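You operate a simulated robot arm through the tools that you are given. There is no shell and no other tool.

You run a simulated robot arm. Do the job below in one go: nothing can be reset, and whatever is moved stays where it is left.

Task
Put things in order on the top of the dining table. At the end: the orange vase is in the white washing bowl; the black soft record brush stands where the yellow duster stood; the yellow duster stands where the red tape roller stood; the red tape roller stands where the orange vase stood; whatever was shut is shut again. Leave all else as you found it, and nothing knocked over.

It is judged by the outcome, as a careful person would: the job done as asked, and still so three seconds after it is handed in. It fails if anything else is knocked over, pushed out of place, dropped, spilled or broken.

Robot
A 6-joint arm with a two-finger parallel gripper, fixed in place. Base frame: the origin is on the floor under the middle of its stand, x ahead of it, y to its left, z up; the work surface is at about z = 75. Units: cm, rad, N and s.
With the tool pointing down near the work surface it reaches from about 30 to 74 cm from the base axis. Its first joint turns from -1.152 to 1.152 rad. Payload 2.45 kg.
The TCP is the grasp point between the finger pads, 2.4 cm short of the fingertips. In the tool frame z runs along the fingers and y along their closing line. The gripper opens to 6.8 cm. The fingers are 1.7 cm wide and 1 cm thick; the gripper's body (4 by 7 cm) begins 4.1 cm behind the TCP.
Orientation is that of the tool frame in the base frame, as a unit quaternion [x, y, z, w]. With the fingers straight down and closing along the base's y, the tool's x points along the base's -x, its y along +y and its z along -z.

Tools
- The arm moves only by the tool move_arm. Its argument "plan" is a list that holds one entry, the list of rows, each a list of 6 numbers: the shift along the tool's x, y, z in units of 150 mm (1.0 is 150 mm), then the turn, a rotation vector about the tool's x, y, z in units of 60 degrees (1.0 is 60 degrees). In form: [[[tx, ty, tz, ax, ay, az], ...]]. A call has 1 to 20 rows; each row is the pose to reach, as a shift and turn from the pose commanded when the call began, along the tool's axes at that moment. "jaw" is the finger opening in cm, from 0 to 6.8, set as the call begins (left out, the last holds). A call with a number of a shift or a turn outside -1 to 1 is refused whole. A row lasts 0.2 s, in which the tool goes at most 5 cm and 0.15 rad; a call with a longer step from one row to the next is refused whole, and so is a gripper value outside its range. A pose out of reach is approached as far as the arm can. The call stops where the force on the tool passes 40 N (or 10 N more than at its start, if that is more) or the arm is blocked; 0.2 s more then pass. Each finger travels about 10.8 cm/s and halts on what it meets, pressing with about 41 N; the grip force reading is that of the motor and also rises with nothing between the fingers. The clock runs only during rows and for 0.2 s after the last one: add rows that repeat a pose to give the fingers time. It gives the time, the measured TCP pose, the force on the tool (base axes), the opening and the grip force at its end, in the units of the frame above (readings bear some noise), with the torque about the TCP (base axes, N m) and any sound that the robot's microphone picked up, and new pictures: "pictures" is both (left out), scene, wrist or none.
- Cameras (640 x 400 px; columns grow to the right, rows downward): "scene" is fixed at [15.36, 40.81, 145.27]; the picture's right is [-0.85, -0.52, 0.00], its down [-0.36, 0.58, -0.73] and it looks along [0.38, -0.63, -0.68] (base axes); focal length 323 px, centre (320, 200). "wrist" rides on the gripper at [8.4, 1.1, -7.5] in the tool frame; the picture's right is [-0.13, 0.99, 0.00], its down [-0.60, -0.08, -0.79] and it looks along [-0.79, -0.10, 0.61] (tool axes); focal length 251 px, centre (320, 200). There is no depth. A picture from a camera that has moved, and an enlarged one, comes with that camera's place and axes in the base frame and with its lens.
- close_up(camera, box): a new picture of the part [left, top, right, bottom] of that camera's present view, enlarged. The clock stands still meanwhile.
- job_done(): hands the job in; it is judged then, once.

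Nothing tells you positions but the pictures and the camera data. Unless the task says otherwise, let go and move clear before handing in.

The tools are called after ">>>" as a command line: name --argument value ..., lists and objects as JSON in quotes. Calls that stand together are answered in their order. move_arm: Moves the arm, as the interface text tells. Its arguments: {"type":"object","properties":{"plan":{"type":"array","items":{"type":"array","items":{"type":"array","items":{"type":"number"}}}},"jaw":{"type":"number"},"pictures":{"type":"string","enum":["both","scene","wrist","none"]}},"required":["plan"]} The other tools are called the same way: close_up (camera, box) takes an enlarged picture of a part of a camera's view; job_done () hands the job in.

At the start:

```text
time: 0.0
eef_pos: [43.35, -4.26, 106.3]
tool_rot: [0.0, 1.0, 0.0, 0.0]
ft_force: [-0.5, -0.4, -0.5]
ft_torque: [0.02, -0.04, -0.01]
opening: 6.8
grip_force: 0.0
```

scene: 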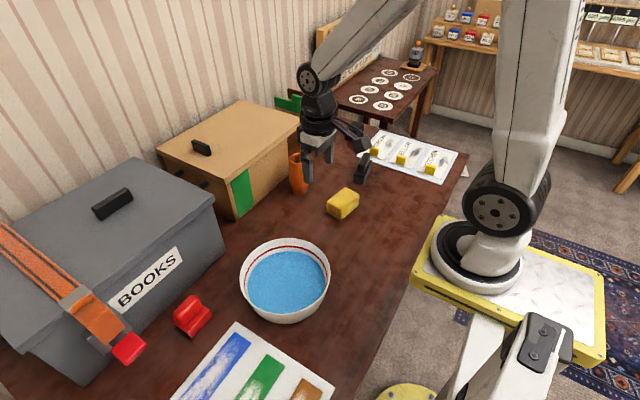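
wrist: 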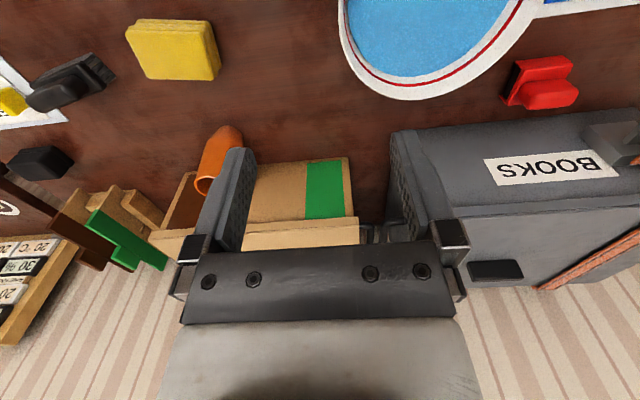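

I see the table with a grey BOOKS box, a wooden box, an orange vase beside it, a yellow duster, a red tape roller, a white washing bowl with blue in it and some dark objects on the far side. I will take enlarged pictures first to locate everything.

>>> close_up --camera "scene" --box '[240, 100, 480, 250]'

>>> close_up --camera "scene" --box '[80, 220, 368, 400]'

>>> close_up --camera "wrist" --box '[0, 0, 320, 200]'

>>> close_up --camera "wrist" --box '[320, 0, 640, 200]'

```text
2.67 times, centred on (360, 175) of scene
camera zoom: at [15.36, 40.81, 145.27], right [-0.85, -0.52, 0.0], down [-0.36, 0.58, -0.73], along [0.38, -0.63, -0.68], focal length 862 px, centre (213, 267)
```

zoom: 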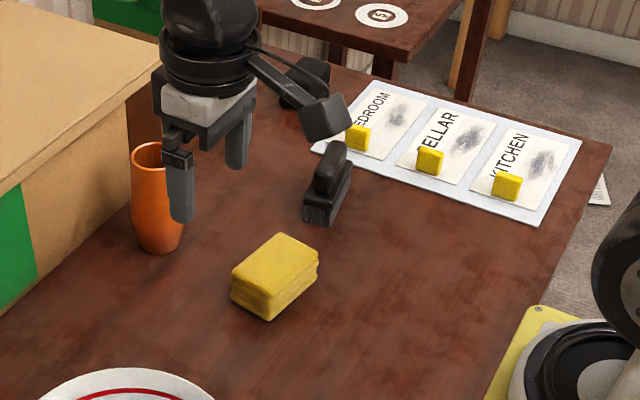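

```text
2.22 times, centred on (224, 310) of scene
camera zoom: at [15.36, 40.81, 145.27], right [-0.85, -0.52, 0.0], down [-0.36, 0.58, -0.73], along [0.38, -0.63, -0.68], focal length 719 px, centre (533, -44)
```

zoom: 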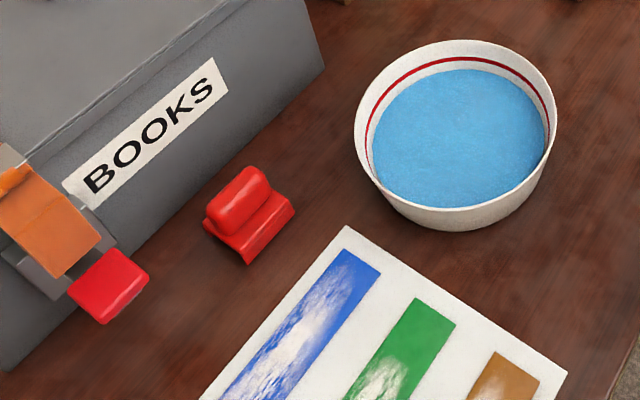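

```text
2.00 times, centred on (160, 100) of wrist
camera zoom: at [34.98, -3.24, 113.94], right [0.13, 0.99, 0.0], down [0.6, -0.08, 0.79], along [0.79, -0.1, -0.61], focal length 503 px, centre (640, 400)
```

zoom: 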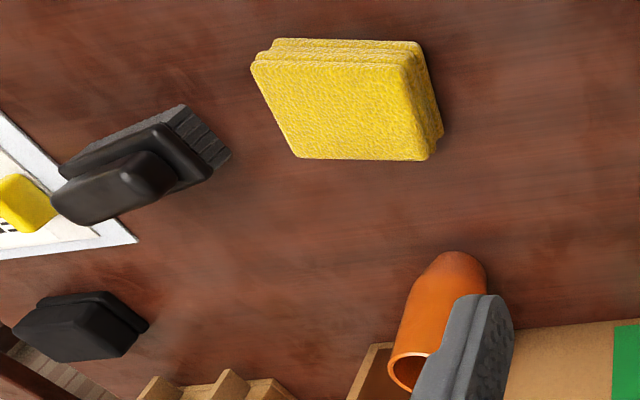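

```text
2.00 times, centred on (480, 100) of wrist
camera zoom: at [34.98, -3.24, 113.94], right [0.13, 0.99, 0.0], down [0.6, -0.08, 0.79], along [0.79, -0.1, -0.61], focal length 503 px, centre (0, 400)
```

zoom: 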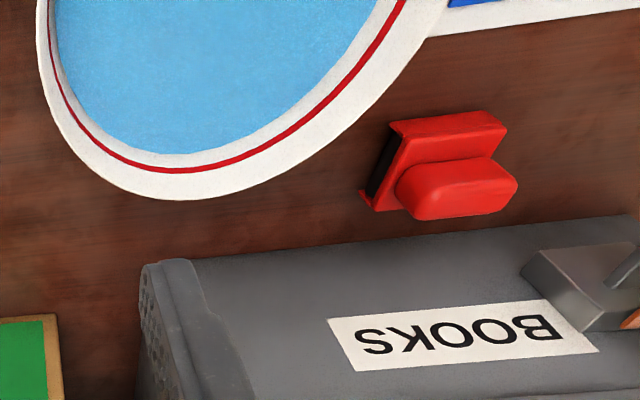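

The brush with visible bristles is near the "BEDROOM" card, with a second black object further back. The duster is near (47,-24), the vase near (63,-25), the roller near (57,27) and the bowl near (44,9). I'll move the wrist camera over the right-hand side for a better look.

>>> move_arm --plan '[[[0.12, -0.25, 0, 0, 0, 0], [0.25, -0.5, 0, 0, 0, 0], [0.37, -0.75, 0, 0, 0, 0], [0.49, -1.0, 0, 0, 0, 0], [0.49, -1.0, 0, 0, 0, 0]]]'

```text
time: 1.2
eef_pos: [36.08, -19.17, 106.08]
tool_rot: [0.0, 1.0, 0.0, 0.0]
ft_force: [-0.1, 0.8, 0.1]
ft_torque: [0.0, 0.01, 0.01]
opening: 6.83
grip_force: 0.1
camera wrist: at [27.68, -18.22, 113.85], right [0.13, 0.99, 0.0], down [0.6, -0.08, 0.79], along [0.79, -0.1, -0.61], focal length 251 px, centre (320, 200)
```

scene: 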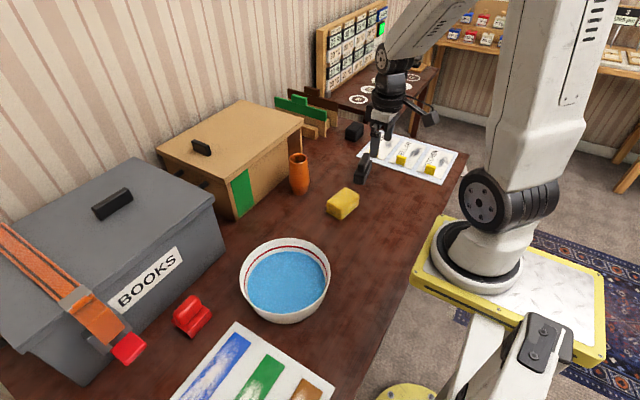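
wrist: 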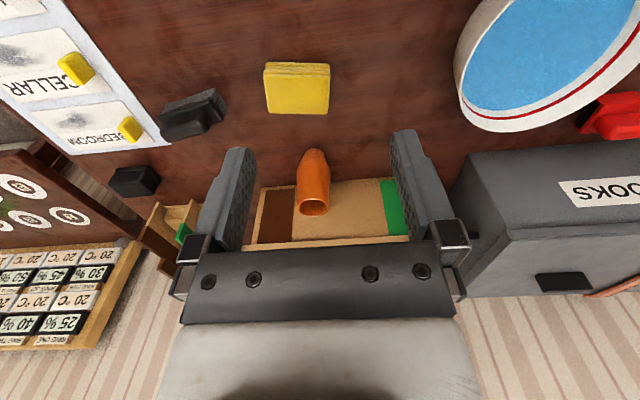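

>>> close_up --camera "wrist" --box '[80, 60, 240, 160]'

>>> close_up --camera "wrist" --box '[240, 40, 400, 140]'

>>> close_up --camera "wrist" --box '[240, 140, 400, 240]'

>>> close_up --camera "scene" --box '[260, 80, 420, 180]'

>>> close_up --camera "scene" --box '[260, 140, 420, 240]'

```text
4.00 times, centred on (160, 110) of wrist
camera zoom: at [27.68, -18.22, 113.85], right [0.13, 0.99, 0.0], down [0.6, -0.08, 0.79], along [0.79, -0.1, -0.61], focal length 1006 px, centre (960, 560)
```

zoom: 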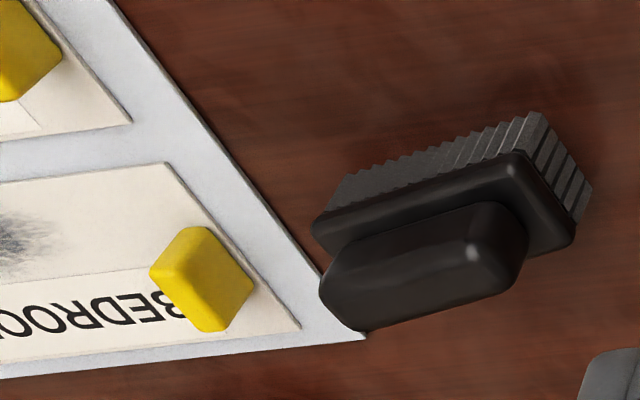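

```text
4.00 times, centred on (320, 90) of wrist
camera zoom: at [27.68, -18.22, 113.85], right [0.13, 0.99, 0.0], down [0.6, -0.08, 0.79], along [0.79, -0.1, -0.61], focal length 1006 px, centre (320, 640)
```

zoom: 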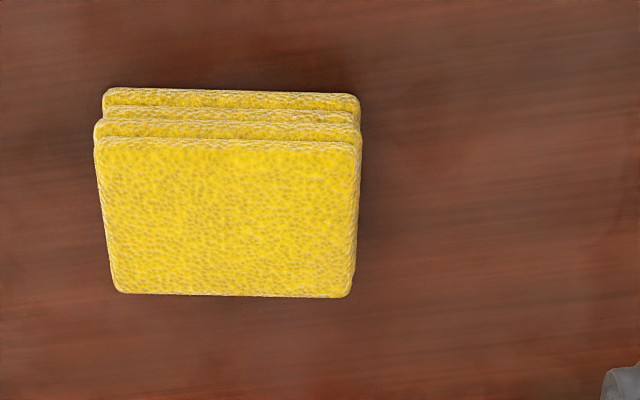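

```text
4.00 times, centred on (320, 190) of wrist
camera zoom: at [27.68, -18.22, 113.85], right [0.13, 0.99, 0.0], down [0.6, -0.08, 0.79], along [0.79, -0.1, -0.61], focal length 1006 px, centre (320, 240)
```

zoom: 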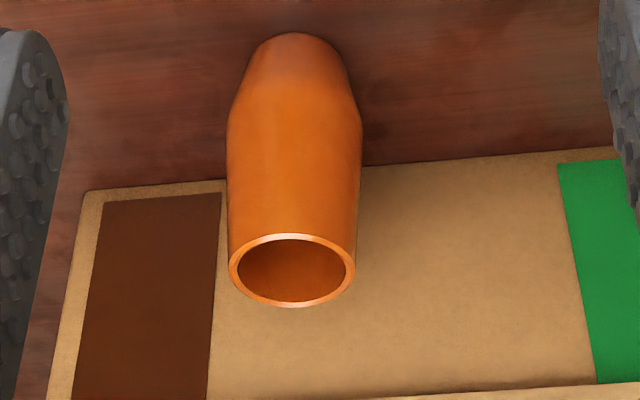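

```text
4.00 times, centred on (340, 130) of scene
camera zoom: at [15.36, 40.8, 145.27], right [-0.85, -0.52, 0.0], down [-0.36, 0.58, -0.73], along [0.38, -0.63, -0.68], focal length 1293 px, centre (240, 480)
```

zoom: 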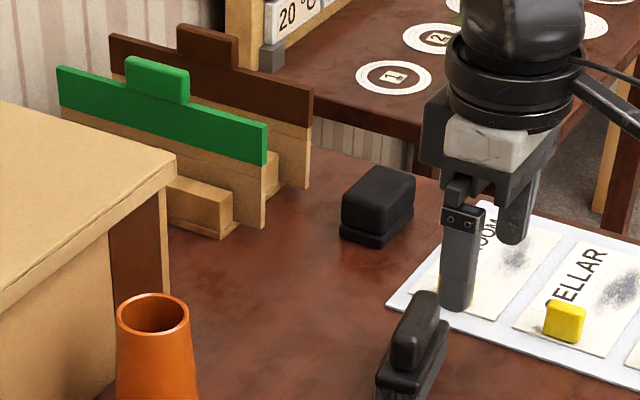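

```text
4.00 times, centred on (340, 190) of scene
camera zoom: at [15.36, 40.8, 145.27], right [-0.85, -0.52, 0.0], down [-0.36, 0.58, -0.73], along [0.38, -0.63, -0.68], focal length 1293 px, centre (240, 240)
```

zoom: 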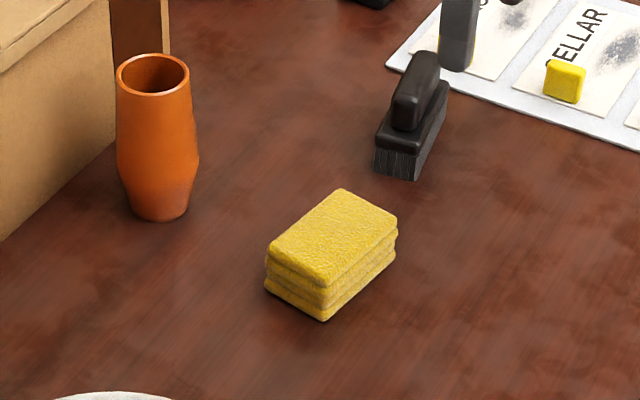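

The bristled brush sits near (48,-39); another black block lies further away near (62,-61), which seems out of reach. I'll turn the wrist camera toward both black objects to be sure which one is the soft record brush.

>>> move_arm --plan '[[[-0.07, -0.17, 0.05, 0, 0, 0.13], [-0.13, -0.33, 0.1, 0, 0, 0.26], [-0.2, -0.5, 0.15, 0, 0, 0.39], [-0.27, -0.67, 0.2, 0, 0, 0.52], [-0.33, -0.83, 0.25, 0, 0, 0.65], [-0.4, -1.0, 0.3, 0, 0, 0.75], [-0.4, -1.0, 0.3, 0, 0, 0.75]]]'

```text
time: 2.8
eef_pos: [42.38, -34.14, 101.68]
tool_rot: [0.384, 0.923, 0.0, 0.0]
ft_force: [-0.2, 0.1, -0.3]
ft_torque: [0.01, -0.02, 0.02]
opening: 6.83
grip_force: 0.0
camera wrist: at [37.21, -27.52, 109.54], right [0.79, 0.61, 0.0], down [0.37, -0.48, 0.79], along [0.48, -0.63, -0.61], focal length 251 px, centre (320, 200)
```

scene: 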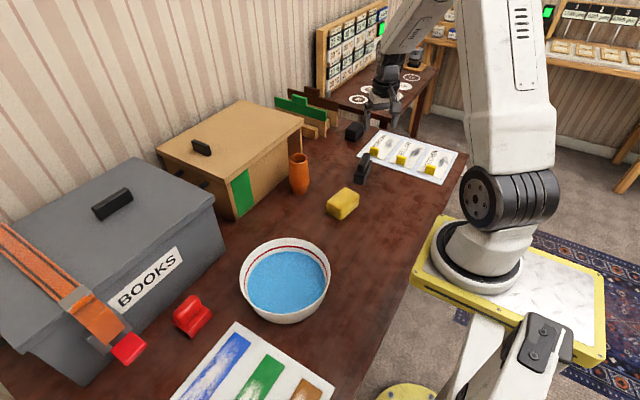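
wrist: 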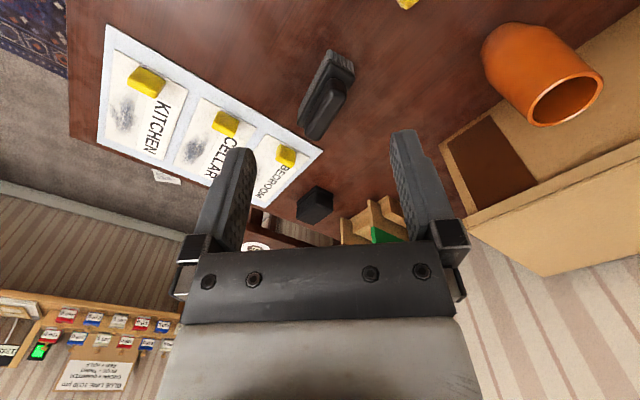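

>>> close_up --camera "wrist" --box '[256, 30, 416, 130]'

>>> close_up --camera "wrist" --box '[260, 160, 388, 240]'

>>> close_up --camera "wrist" --box '[440, 0, 640, 125]'

>>> close_up --camera "scene" --box '[320, 100, 420, 200]'

>>> close_up --camera "wrist" --box '[0, 290, 180, 400]'

```text
4.00 times, centred on (336, 80) of wrist
camera zoom: at [37.21, -27.52, 109.54], right [0.79, 0.61, 0.0], down [0.37, -0.48, 0.79], along [0.48, -0.63, -0.61], focal length 1006 px, centre (256, 680)
```

zoom: 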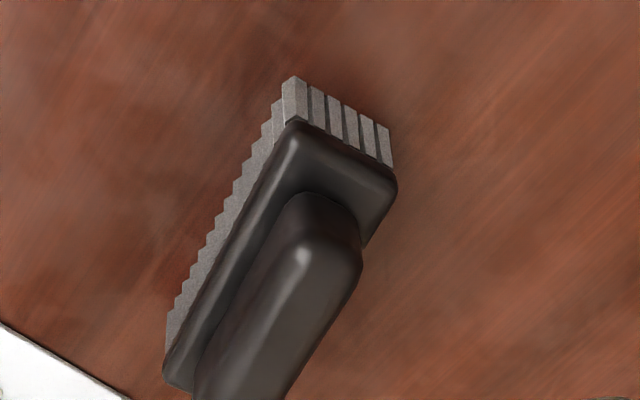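

```text
5.00 times, centred on (324, 200) of wrist
camera zoom: at [37.21, -27.52, 109.54], right [0.79, 0.61, 0.0], down [0.37, -0.48, 0.79], along [0.48, -0.63, -0.61], focal length 1257 px, centre (300, 200)
```

zoom: 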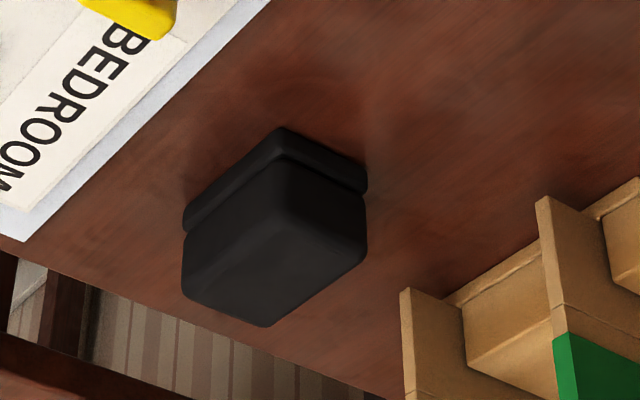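

```text
3.20 times, centred on (540, 62) of wrist
camera zoom: at [37.21, -27.52, 109.54], right [0.79, 0.61, 0.0], down [0.37, -0.48, 0.79], along [0.48, -0.63, -0.61], focal length 805 px, centre (-384, 640)
```

zoom: 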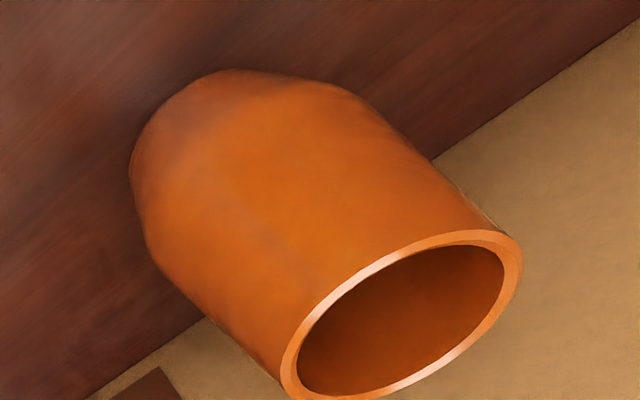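

```text
4.00 times, centred on (370, 150) of scene
camera zoom: at [15.36, 40.8, 145.27], right [-0.85, -0.52, 0.0], down [-0.36, 0.58, -0.73], along [0.38, -0.63, -0.68], focal length 1293 px, centre (120, 400)
```

zoom: 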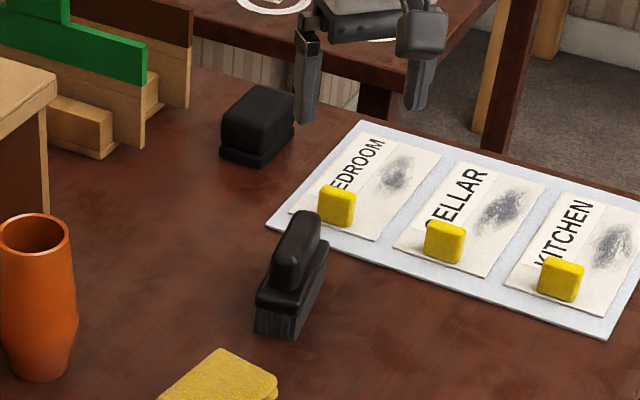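

```text
3.56 times, centred on (90, 345) of wrist
camera zoom: at [37.21, -27.52, 109.54], right [0.79, 0.61, 0.0], down [0.37, -0.48, 0.79], along [0.48, -0.63, -0.61], focal length 894 px, centre (1138, -316)
```

zoom: 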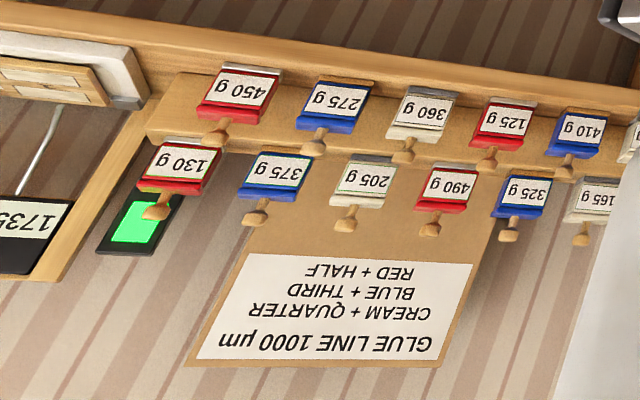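

The block at the far edge has no bristles and is out of reach; the bristled one by the BEDROOM card is the record brush, near (49,-42). I estimate the duster at (47.2,-24.1), about 9.3×5.8×4, and the vase at (63.1,-24.1), about 13 tall. Next I look at the left side for the bowl and roller.

>>> move_arm --plan '[[[0.155, 0.086, -0.025, 0, 0, -0.125], [0.31, 0.171, -0.05, 0, 0, -0.25], [0.464, 0.257, -0.075, 0, 0, -0.375], [0.618, 0.342, -0.1, 0, 0, -0.5], [0.773, 0.428, -0.12, 0, 0, -0.625], [0.927, 0.513, -0.147, 0, 0, -0.75], [0.927, 0.513, -0.147, 0, 0, -0.75]]]' --pictures "none"

>>> move_arm --plan '[[[0.03, 0.25, 0, 0, 0, 0], [0.06, 0.5, 0, 0, 0, 0], [0.1, 0.75, 0, 0, 0, 0], [0.13, 1.0, 0, 0, 0, 0], [0.13, 1.0, 0, 0, 0, 0]]]' --pictures "none"

>>> move_arm --plan '[[[0, 0.25, 0, 0, 0, 0], [0, 0.5, 0, 0, 0, 0], [0, 0.75, 0, 0, 0, 0], [0, 1.0, 0, 0, 0, 0], [0, 1.0, 0, 0, 0, 0]]]'

```text
time: 4.4
eef_pos: [37.42, -18.99, 103.91]
tool_rot: [-0.001, 1.0, 0.0, 0.0]
ft_force: [0.9, 0.5, 0.0]
ft_torque: [0.01, -0.02, 0.0]
opening: 6.81
grip_force: 0.1
```

```text
time: 5.6
eef_pos: [35.61, -3.62, 103.6]
tool_rot: [0.0, 1.0, 0.0, 0.0]
ft_force: [-0.5, 0.0, 1.3]
ft_torque: [0.01, 0.0, -0.02]
opening: 6.81
grip_force: 0.2
```

```text
time: 6.8
eef_pos: [35.97, 11.01, 104.05]
tool_rot: [0.0, 1.0, 0.0, 0.0]
ft_force: [0.5, 0.1, -0.3]
ft_torque: [-0.02, -0.02, 0.0]
opening: 6.78
grip_force: 0.1
camera wrist: at [27.4, 12.06, 111.65], right [0.13, 0.99, 0.0], down [0.6, -0.08, 0.79], along [0.79, -0.1, -0.61], focal length 251 px, centre (320, 200)
```

scene: 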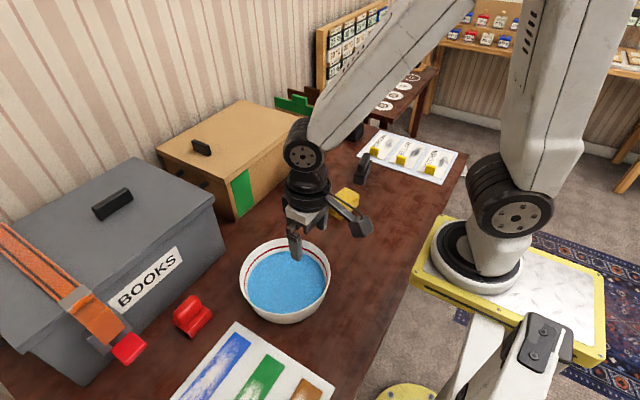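
wrist: 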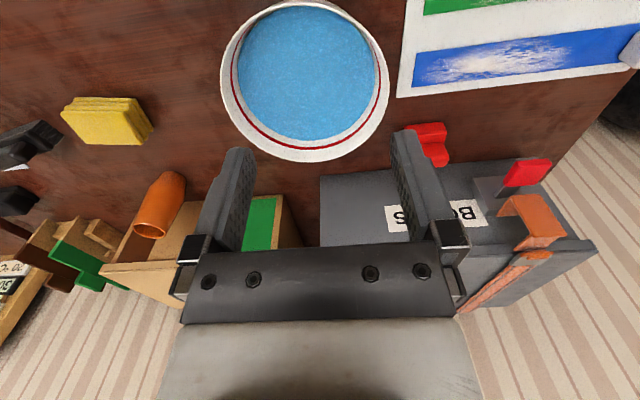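

>>> close_up --camera "wrist" --box '[200, 0, 400, 170]'

>>> close_up --camera "wrist" --box '[390, 100, 550, 200]'

>>> close_up --camera "scene" --box '[0, 220, 220, 370]'

>>> close_up --camera "scene" --box '[220, 220, 350, 330]'

```text
2.35 times, centred on (300, 85) of wrist
camera zoom: at [27.4, 12.06, 111.65], right [0.13, 0.99, 0.0], down [0.6, -0.08, 0.79], along [0.79, -0.1, -0.61], focal length 592 px, centre (367, 471)
```

zoom: 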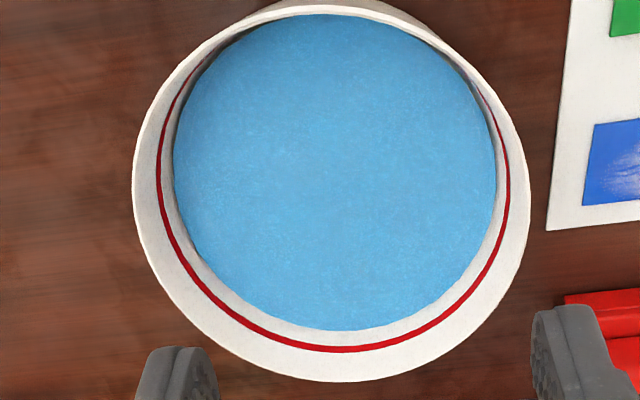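

```text
4.00 times, centred on (470, 150) of wrist
camera zoom: at [27.4, 12.06, 111.65], right [0.13, 0.99, 0.0], down [0.6, -0.08, 0.79], along [0.79, -0.1, -0.61], focal length 1006 px, centre (-280, 400)
```

zoom: 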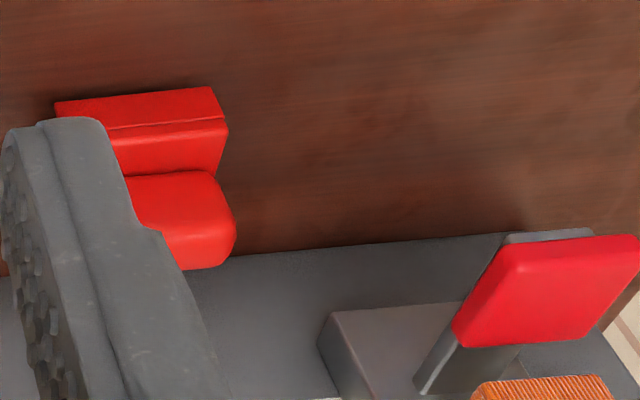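

```text
2.67 times, centred on (110, 295) of scene
camera zoom: at [15.36, 40.81, 145.27], right [-0.85, -0.52, 0.0], down [-0.36, 0.58, -0.73], along [0.38, -0.63, -0.68], focal length 862 px, centre (880, -53)
```

zoom: 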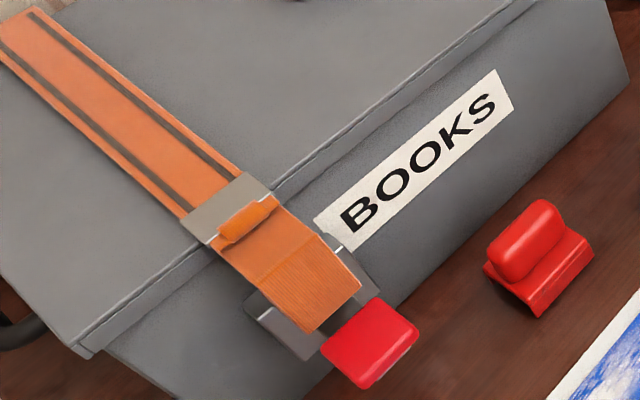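

```text
3.64 times, centred on (285, 275) of scene
camera zoom: at [15.36, 40.81, 145.27], right [-0.85, -0.52, 0.0], down [-0.36, 0.58, -0.73], along [0.38, -0.63, -0.68], focal length 1176 px, centre (447, -73)
```

zoom: 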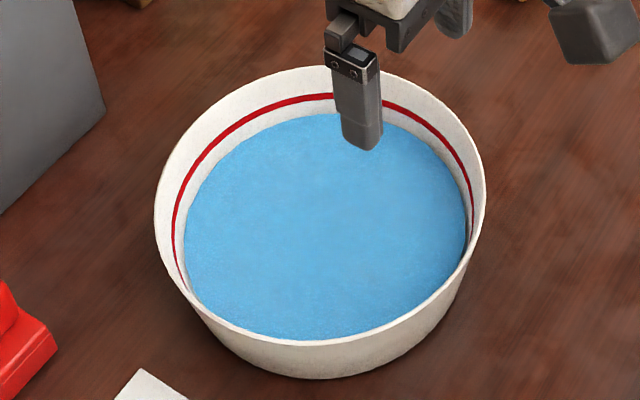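

The bowl's centre is about (44.8,8.3), with its rim near z=82; the grey box's strap and latch need no touching. Now I go over the vase near (63.1,-24.1) and check alignment from above.

>>> move_arm --plan '[[[-0.152, -0.195, 0, 0, 0, 0], [-0.304, -0.39, 0, 0, 0, 0], [-0.456, -0.585, 0, 0, 0, 0], [-0.607, -0.779, 0, 0, 0, 0]]]' --pictures "none"

>>> move_arm --plan '[[[-0.152, -0.195, 0, 0, 0, 0], [-0.304, -0.39, 0, 0, 0, 0], [-0.456, -0.585, 0, 0, 0, 0], [-0.607, -0.779, 0, 0, 0, 0]]]' --pictures "none"

>>> move_arm --plan '[[[-0.152, -0.195, 0.05, 0, 0, 0], [-0.304, -0.39, 0.1, 0, 0, 0], [-0.456, -0.585, 0.15, 0, 0, 0], [-0.607, -0.779, 0.2, 0, 0, 0], [-0.607, -0.779, 0.2, 0, 0, 0]]]'

```text
time: 7.8
eef_pos: [44.94, -0.83, 103.66]
tool_rot: [0.0, 1.0, 0.0, -0.001]
ft_force: [-0.6, 0.2, 0.4]
ft_torque: [0.01, -0.01, 0.04]
opening: 6.82
grip_force: 0.0
```

```text
time: 8.8
eef_pos: [54.25, -12.33, 103.99]
tool_rot: [0.0, 1.0, 0.0, 0.0]
ft_force: [-0.2, -0.5, 0.5]
ft_torque: [-0.01, -0.01, 0.0]
opening: 6.81
grip_force: 0.0
```

```text
time: 10.0
eef_pos: [63.06, -24.02, 100.84]
tool_rot: [0.0, 1.0, 0.0, 0.0]
ft_force: [1.1, 0.1, -0.1]
ft_torque: [-0.01, -0.01, 0.0]
opening: 6.81
grip_force: 0.1
camera wrist: at [54.71, -22.96, 108.42], right [0.13, 0.99, 0.0], down [0.6, -0.08, 0.79], along [0.79, -0.1, -0.61], focal length 251 px, centre (320, 200)
```

scene: 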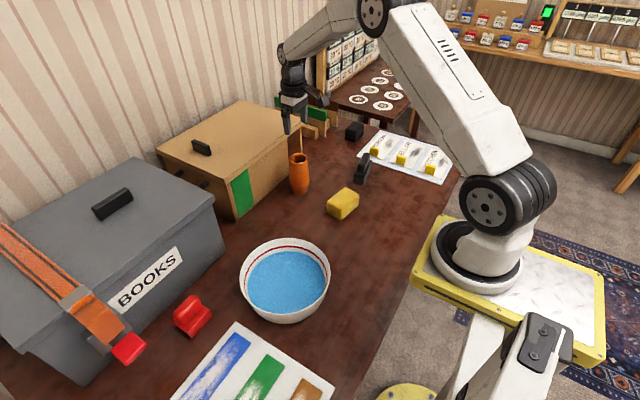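
wrist: 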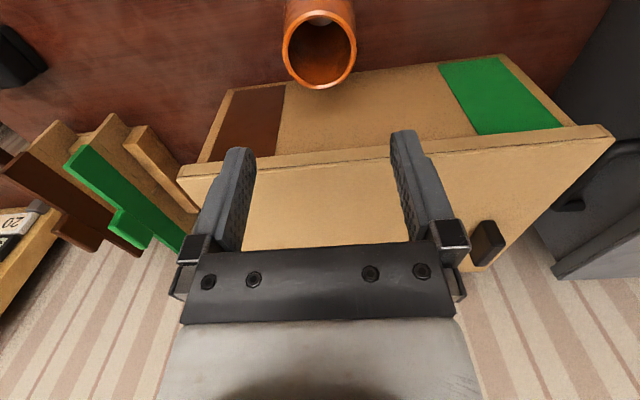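

>>> close_up --camera "wrist" --box '[260, 0, 388, 100]'

>>> close_up --camera "scene" --box '[260, 80, 340, 210]'

```text
4.00 times, centred on (324, 50) of wrist
camera zoom: at [54.71, -22.96, 108.42], right [0.13, 0.99, 0.0], down [0.6, -0.08, 0.79], along [0.79, -0.1, -0.61], focal length 1006 px, centre (304, 800)
```

zoom: 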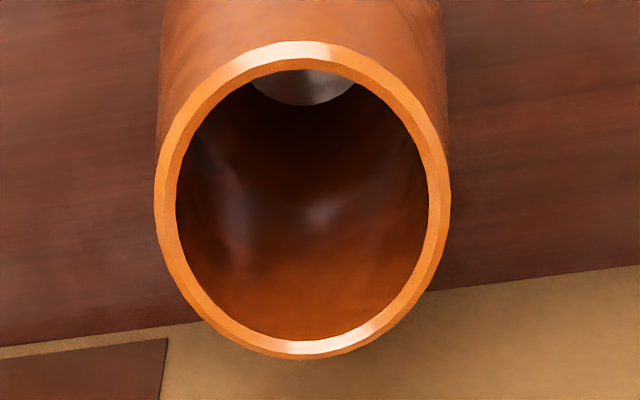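

```text
3.08 times, centred on (300, 145) of scene
camera zoom: at [15.36, 40.8, 145.27], right [-0.85, -0.52, 0.0], down [-0.36, 0.58, -0.73], along [0.38, -0.63, -0.68], focal length 995 px, centre (382, 369)
```

zoom: 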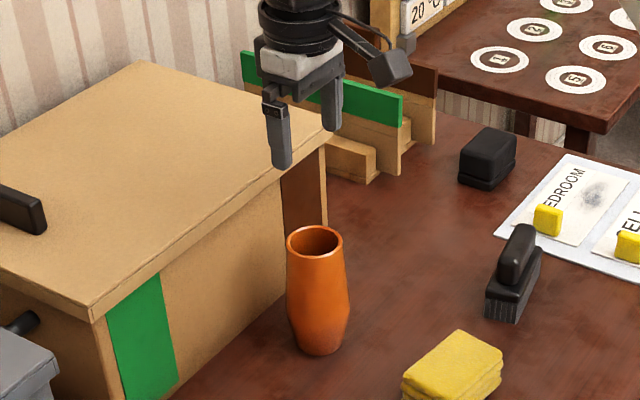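

The vase is centred at about (63.0,-24.05) with a rim diameter of 5.6 and its rim at z≈88, right below the open fingers. I descend in two steps, keeping it upright, and grip near the neck.

>>> move_arm --plan '[[[0, 0, 0.15, 0, 0, 0], [0, 0, 0.3, 0, 0, 0], [0, 0, 0.45, 0, 0, 0], [0, 0, 0.6, 0, 0, 0], [0, 0, 0.6, 0, 0, 0]]]'

```text
time: 11.2
eef_pos: [62.77, -24.1, 92.0]
tool_rot: [0.0, 1.0, 0.0, 0.001]
ft_force: [-0.5, 0.2, 0.6]
ft_torque: [0.02, -0.03, 0.01]
opening: 6.81
grip_force: 0.0
camera wrist: at [54.37, -23.08, 99.47], right [0.13, 0.99, 0.0], down [0.6, -0.08, 0.79], along [0.79, -0.1, -0.61], focal length 251 px, centre (320, 200)
```

scene: 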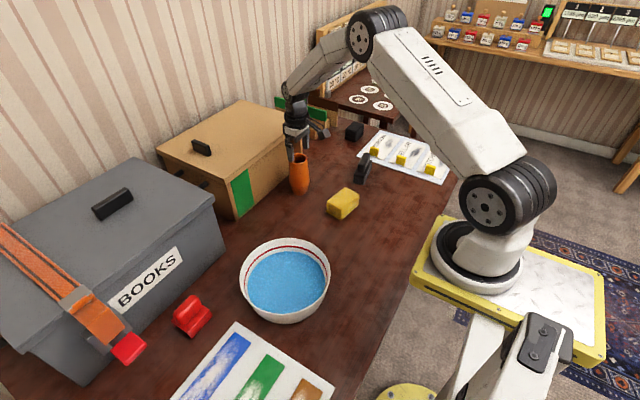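
wrist: 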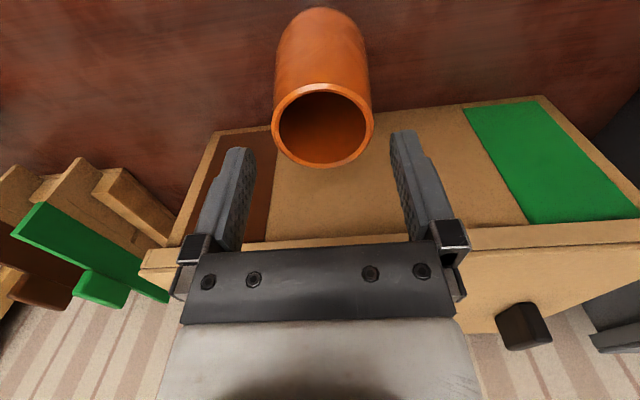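

>>> move_arm --plan '[[[-0.005, 0, 0.1, 0, 0, 0], [-0.01, 0, 0.2, 0, 0, 0], [-0.013, 0, 0.32, 0, 0, 0], [-0.013, 0, 0.443, 0, 0, 0], [-0.013, 0, 0.443, 0, 0, 0]]]'

```text
time: 12.4
eef_pos: [63.23, -24.09, 85.32]
tool_rot: [0.0, 1.0, 0.0, 0.001]
ft_force: [1.1, -0.3, 0.3]
ft_torque: [0.06, -0.02, -0.01]
opening: 6.81
grip_force: 0.1
camera wrist: at [54.85, -23.08, 93.03], right [0.13, 0.99, 0.0], down [0.6, -0.08, 0.79], along [0.79, -0.1, -0.61], focal length 251 px, centre (320, 200)
```

scene: 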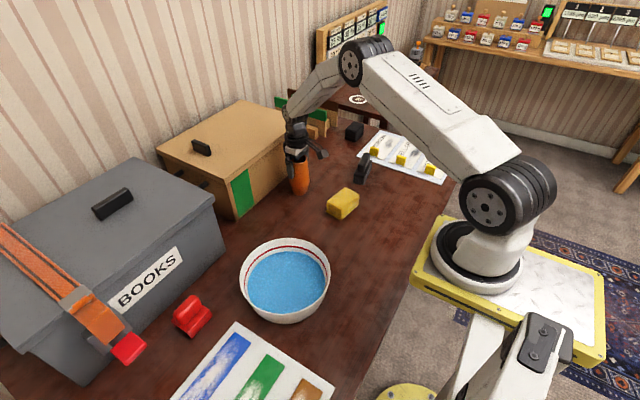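
wrist: 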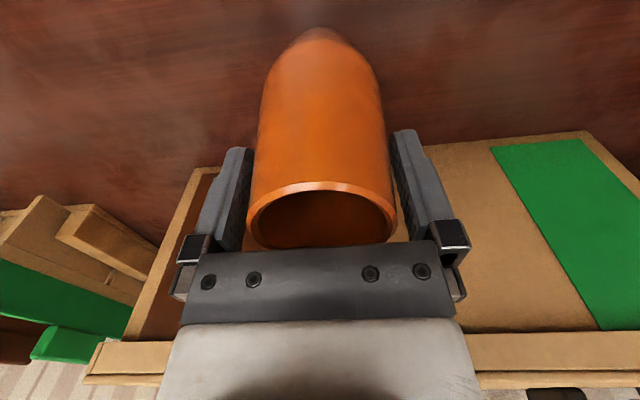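

The fingers straddle the vase neck evenly. I close the gripper.

>>> move_arm --plan '[[[0, 0, 0, 0, 0, 0], [0, 0, 0, 0, 0, 0], [0, 0, 0, 0, 0, 0], [0, 0, 0, 0, 0, 0]]]' --jaw 4.8 --pictures "wrist"

```text
time: 13.4
eef_pos: [63.21, -24.13, 85.36]
tool_rot: [-0.001, 1.0, 0.0, 0.0]
ft_force: [1.8, 0.3, 0.7]
ft_torque: [0.04, -0.07, 0.0]
opening: 5.58
grip_force: 41.1
camera wrist: at [54.84, -23.08, 93.04], right [0.13, 0.99, 0.0], down [0.6, -0.08, 0.79], along [0.79, -0.1, -0.61], focal length 251 px, centre (320, 200)
```

wrist: 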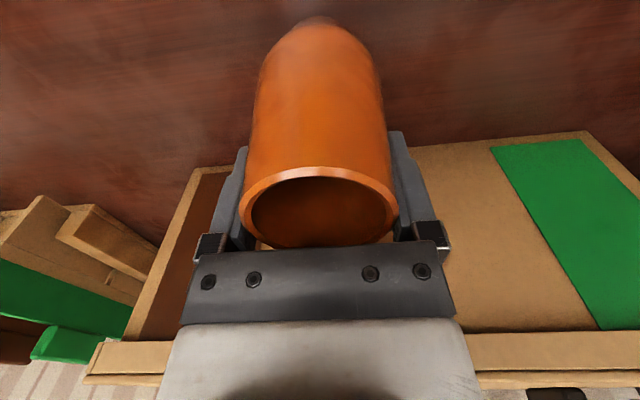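

>>> move_arm --plan '[[[0, 0, -0.03, 0, 0, 0], [0, 0, -0.08, 0, 0, 0], [0, 0, -0.15, 0, 0, 0], [0, 0, -0.25, 0, 0, 0], [0, 0, -0.35, 0, 0, 0], [0, 0, -0.45, 0, 0, 0], [0, 0, -0.55, 0, 0, 0], [0, 0, -0.65, 0, 0, 0], [0, 0, -0.73, 0, 0, 0], [0, 0, -0.78, 0, 0, 0], [0, 0, -0.8, 0, 0, 0], [0, 0, -0.8, 0, 0, 0]]]'

```text
time: 16.0
eef_pos: [63.23, -24.04, 97.39]
tool_rot: [-0.001, 1.0, 0.0, 0.0]
ft_force: [-0.7, 0.2, -1.9]
ft_torque: [0.0, 0.01, -0.03]
opening: 5.59
grip_force: 40.8
camera wrist: at [54.87, -23.0, 104.95], right [0.13, 0.99, 0.0], down [0.6, -0.08, 0.79], along [0.79, -0.1, -0.61], focal length 251 px, centre (320, 200)
```

scene: 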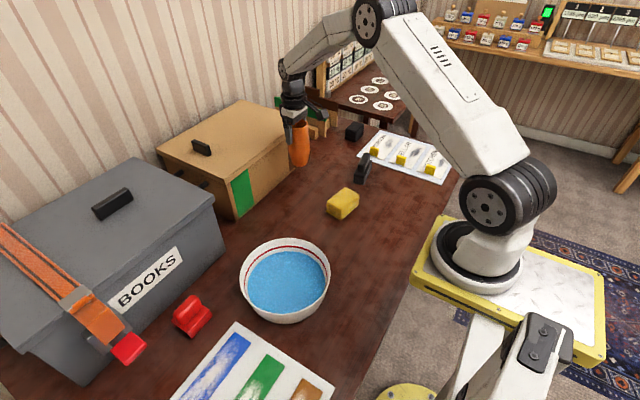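
wrist: 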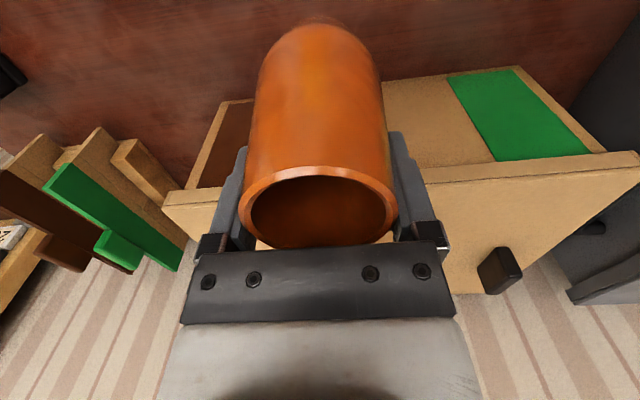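

The vase is lifted cleanly and upright. I carry it gently over to the bowl centre.

>>> move_arm --plan '[[[0.041, 0.072, 0, 0, 0, 0], [0.122, 0.216, 0, 0, 0, 0], [0.204, 0.36, 0, 0, 0, 0], [0.286, 0.503, 0, 0, 0, 0], [0.367, 0.647, 0, 0, 0, 0], [0.408, 0.719, 0, 0, 0, 0]]]' --pictures "none"

>>> move_arm --plan '[[[0.041, 0.072, 0, 0, 0, 0], [0.122, 0.216, 0, 0, 0, 0], [0.204, 0.36, 0, 0, 0, 0], [0.286, 0.503, 0, 0, 0, 0], [0.367, 0.647, 0, 0, 0, 0], [0.408, 0.719, 0, 0, 0, 0]]]' --pictures "none"

>>> move_arm --plan '[[[0.041, 0.072, 0, 0, 0, 0], [0.122, 0.216, 0, 0, 0, 0], [0.204, 0.36, 0, 0, 0, 0], [0.286, 0.503, 0, 0, 0, 0], [0.367, 0.647, 0, 0, 0, 0], [0.408, 0.719, 0, 0, 0, 0], [0.408, 0.719, 0, 0, 0, 0]]]'

```text
time: 17.4
eef_pos: [56.94, -13.29, 97.39]
tool_rot: [0.001, 1.0, 0.0, 0.001]
ft_force: [-0.2, -0.3, -1.6]
ft_torque: [0.02, 0.01, -0.01]
opening: 5.58
grip_force: 40.9
```

```text
time: 18.8
eef_pos: [50.7, -2.39, 97.28]
tool_rot: [0.0, 1.0, -0.001, 0.0]
ft_force: [0.4, 0.0, -0.6]
ft_torque: [-0.01, -0.02, 0.0]
opening: 5.57
grip_force: 40.7
```

```text
time: 20.4
eef_pos: [44.63, 8.28, 97.36]
tool_rot: [0.0, 1.0, 0.0, 0.0]
ft_force: [0.3, 0.9, -2.3]
ft_torque: [-0.02, -0.01, 0.0]
opening: 5.57
grip_force: 40.9
camera wrist: at [36.27, 9.38, 105.04], right [0.13, 0.99, 0.0], down [0.6, -0.08, 0.79], along [0.79, -0.1, -0.61], focal length 251 px, centre (320, 200)
```

scene: 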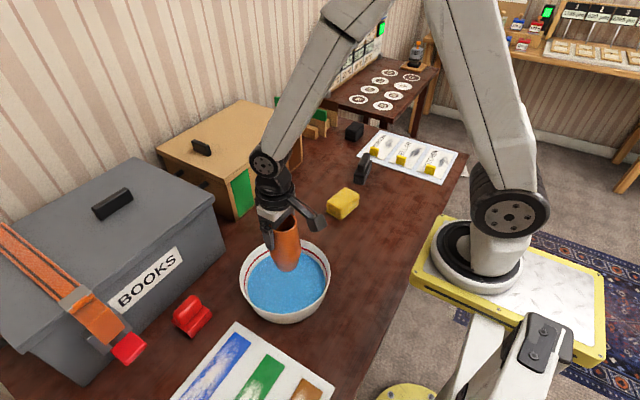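
wrist: 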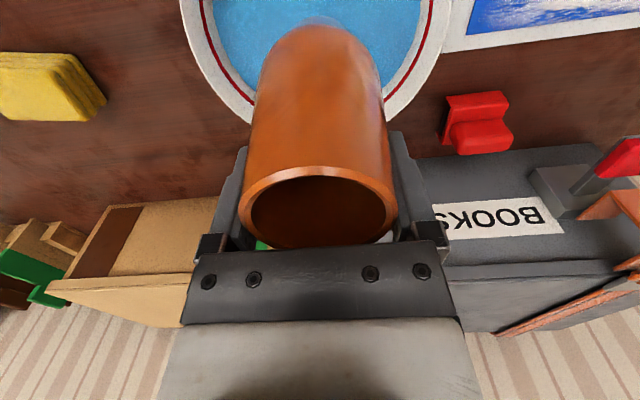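

>>> move_arm --plan '[[[0, 0, 0.05, 0, 0, 0], [0, 0, 0.13, 0, 0, 0], [0, 0, 0.22, 0, 0, 0], [0, 0, 0.31, 0, 0, 0], [0, 0, 0.4, 0, 0, 0], [0, 0, 0.46, 0, 0, 0], [0, 0, 0.5, 0, 0, 0], [0, 0, 0.5, 0, 0, 0]]]'

```text
time: 22.2
eef_pos: [44.74, 8.26, 89.76]
tool_rot: [0.0, 1.0, 0.001, 0.0]
ft_force: [-0.3, -0.2, -2.1]
ft_torque: [0.0, -0.02, 0.02]
opening: 5.55
grip_force: 41.0
camera wrist: at [36.33, 9.28, 97.45], right [0.13, 0.99, 0.0], down [0.6, -0.08, 0.79], along [0.79, -0.1, -0.61], focal length 251 px, centre (320, 200)
```

scene: 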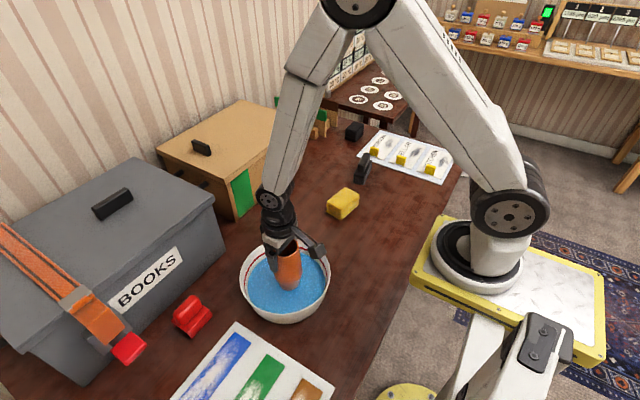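
wrist: 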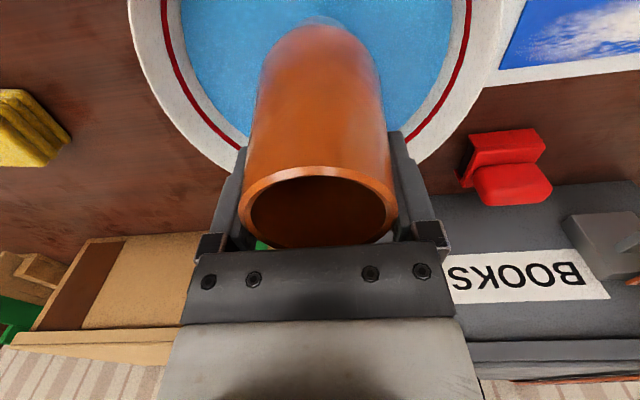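

>>> move_arm --plan '[[[0, 0, 0.02, 0, 0, 0], [0, 0, 0.04, 0, 0, 0], [0, 0, 0.06, 0, 0, 0], [0, 0, 0.08, 0, 0, 0], [0, 0, 0.08, 0, 0, 0]]]' --pictures "none"

>>> move_arm --plan '[[[0, 0, 0.02, 0, 0, 0], [0, 0, 0.04, 0, 0, 0], [0, 0, 0.06, 0, 0, 0], [0, 0, 0.06, 0, 0, 0]]]'

```text
time: 23.4
eef_pos: [44.77, 8.28, 88.54]
tool_rot: [0.001, 1.0, -0.001, -0.001]
ft_force: [-0.4, 0.1, -2.7]
ft_torque: [0.01, -0.06, 0.0]
opening: 5.54
grip_force: 40.9
```

```text
time: 24.4
eef_pos: [44.71, 8.27, 87.62]
tool_rot: [0.0, 1.0, 0.0, -0.001]
ft_force: [1.3, 0.4, -2.6]
ft_torque: [-0.01, 0.01, 0.04]
opening: 5.54
grip_force: 41.2
camera wrist: at [36.36, 9.29, 95.35], right [0.13, 0.99, 0.0], down [0.6, -0.08, 0.79], along [0.79, -0.1, -0.61], focal length 251 px, centre (320, 200)
```

scene: 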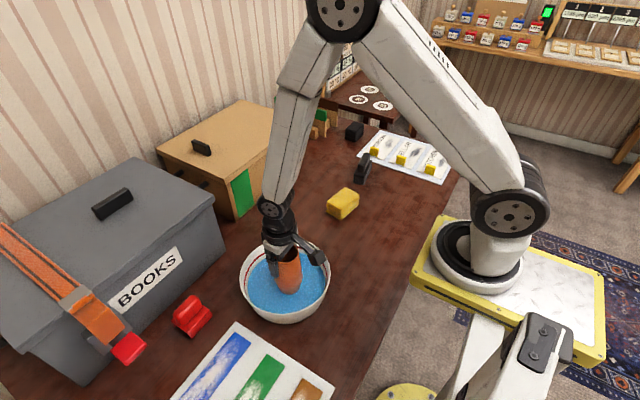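
wrist: 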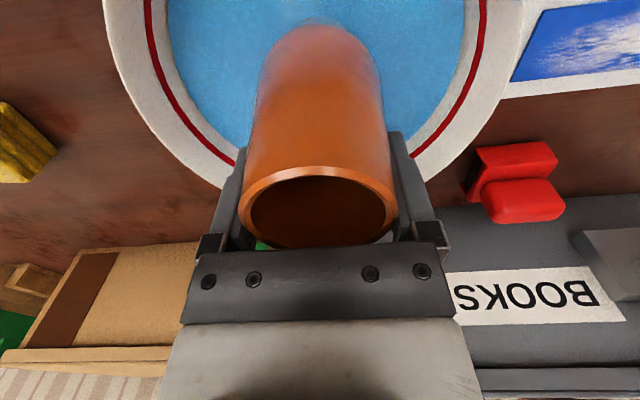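

>>> move_arm --plan '[[[0, 0, 0.015, 0, 0, 0], [0, 0, 0.03, 0, 0, 0], [0, 0, 0.04, 0, 0, 0], [0, 0, 0.04, 0, 0, 0]]]' --pictures "none"

```text
time: 25.4
eef_pos: [44.82, 8.34, 87.09]
tool_rot: [0.0, 1.0, 0.0, -0.001]
ft_force: [-0.2, 1.1, -1.7]
ft_torque: [0.0, 0.0, -0.02]
opening: 5.57
grip_force: 40.9
```

>>> move_arm --plan '[[[0, 0, 0.01, 0, 0, 0], [0, 0, 0.02, 0, 0, 0], [0, 0, 0.027, 0, 0, 0], [0, 0, 0.027, 0, 0, 0]]]' --pictures "none"

```text
time: 26.4
eef_pos: [44.74, 8.29, 86.63]
tool_rot: [0.0, 1.0, 0.0, 0.0]
ft_force: [0.0, 0.6, -2.2]
ft_torque: [0.01, -0.04, 0.03]
opening: 5.58
grip_force: 40.6
```

>>> move_arm --plan '[[[0, 0, 0.007, 0, 0, 0], [0, 0, 0.014, 0, 0, 0], [0, 0, 0.02, 0, 0, 0], [0, 0, 0.02, 0, 0, 0]]]' --pictures "none"

```text
time: 27.4
eef_pos: [44.83, 8.19, 86.55]
tool_rot: [0.0, 1.0, 0.0, 0.0]
ft_force: [-0.3, 1.0, -0.9]
ft_torque: [0.0, -0.05, 0.02]
opening: 5.58
grip_force: 40.6
```

>>> move_arm --plan '[[[0, 0, 0.006, 0, 0, 0], [0, 0, 0.012, 0, 0, 0], [0, 0, 0.012, 0, 0, 0]]]'

```text
time: 28.2
eef_pos: [44.7, 8.29, 86.22]
tool_rot: [0.0, 1.0, -0.001, 0.0]
ft_force: [0.7, 0.0, -2.7]
ft_torque: [-0.01, -0.03, 0.03]
opening: 5.53
grip_force: 40.7
camera wrist: at [36.43, 9.32, 93.93], right [0.13, 0.99, 0.0], down [0.6, -0.08, 0.79], along [0.79, -0.1, -0.61], focal length 251 px, centre (320, 200)
```

scene: 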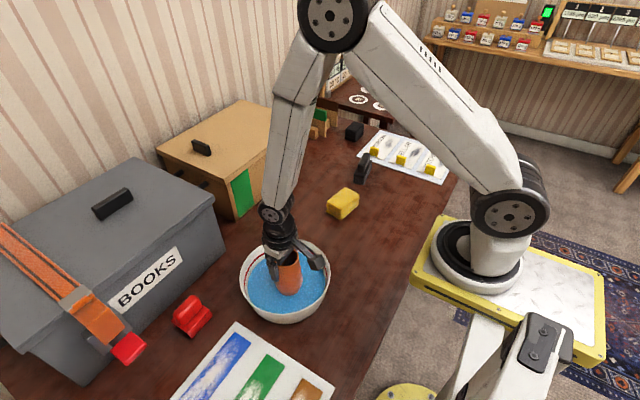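
wrist: 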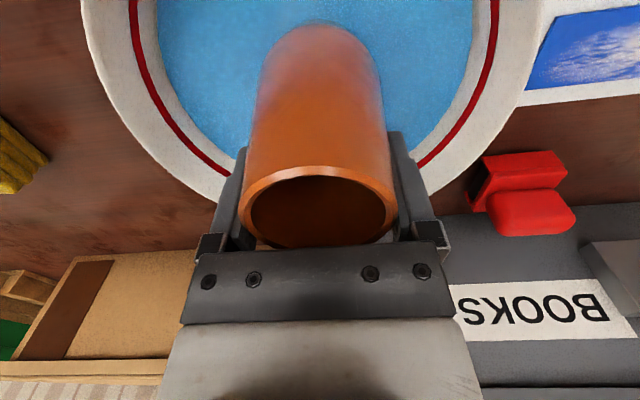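

>>> move_arm --plan '[[[0, 0, 0.005, 0, 0, 0], [0, 0, 0.01, 0, 0, 0], [0, 0, 0.015, 0, 0, 0], [0, 0, 0.015, 0, 0, 0]]]' --pictures "none"

```text
time: 29.2
eef_pos: [44.92, 8.2, 85.97]
tool_rot: [0.001, 1.0, 0.001, 0.0]
ft_force: [0.3, 0.7, -1.6]
ft_torque: [0.03, -0.06, 0.03]
opening: 5.55
grip_force: 41.1
```

>>> move_arm --plan '[[[0, 0, 0.004, 0, 0, 0], [0, 0, 0.008, 0, 0, 0], [0, 0, 0.008, 0, 0, 0]]]' --pictures "none"

```text
time: 30.0
eef_pos: [44.87, 8.36, 85.85]
tool_rot: [0.0, 1.0, 0.001, 0.002]
ft_force: [-3.5, 0.3, 19.2]
ft_torque: [0.03, 0.48, -0.19]
opening: 5.54
grip_force: 41.1
```

Contact with the bowl floor (19 N). I ease off slightly and open the fingers.

>>> move_arm --plan '[[[0, 0, -0.004, 0, 0, 0], [0, 0, -0.005, 0, 0, 0], [0, 0, -0.005, 0, 0, 0]]]' --pictures "none"

```text
time: 30.8
eef_pos: [44.8, 8.3, 85.89]
tool_rot: [0.0, 1.0, 0.001, 0.001]
ft_force: [-0.2, -0.3, -2.2]
ft_torque: [-0.01, -0.02, -0.03]
opening: 5.54
grip_force: 41.1
```

>>> move_arm --plan '[[[0, 0, 0.002, 0, 0, 0], [0, 0, 0.002, 0, 0, 0], [0, 0, 0.002, 0, 0, 0], [0, 0, 0.002, 0, 0, 0]]]' --jaw 6.8

```text
time: 31.8
eef_pos: [44.78, 8.44, 85.81]
tool_rot: [0.001, 1.0, 0.0, -0.001]
ft_force: [-0.8, -0.6, -0.3]
ft_torque: [0.0, -0.01, 0.01]
opening: 6.81
grip_force: 0.2
camera wrist: at [36.47, 9.31, 93.57], right [0.13, 0.99, 0.0], down [0.6, -0.08, 0.79], along [0.79, -0.1, -0.61], focal length 251 px, centre (320, 200)
```

scene: 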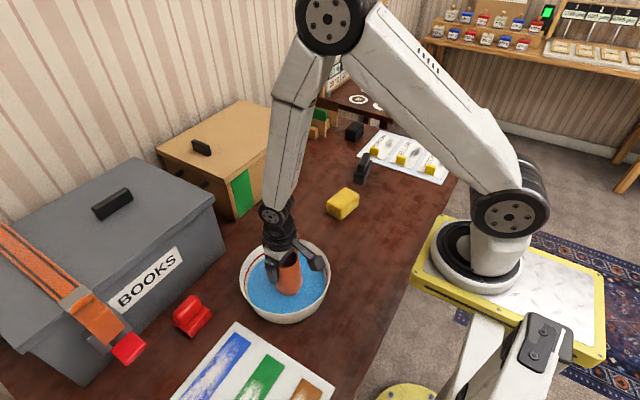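
wrist: 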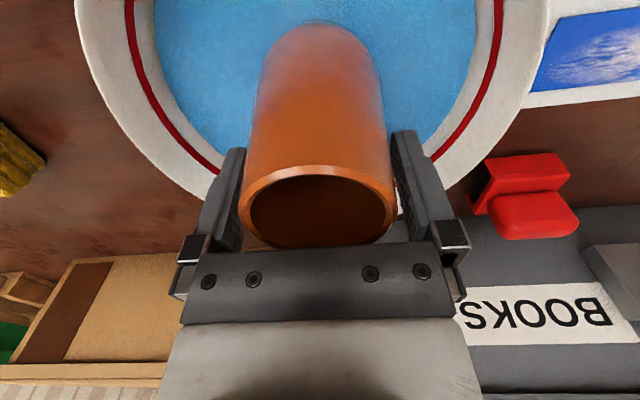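

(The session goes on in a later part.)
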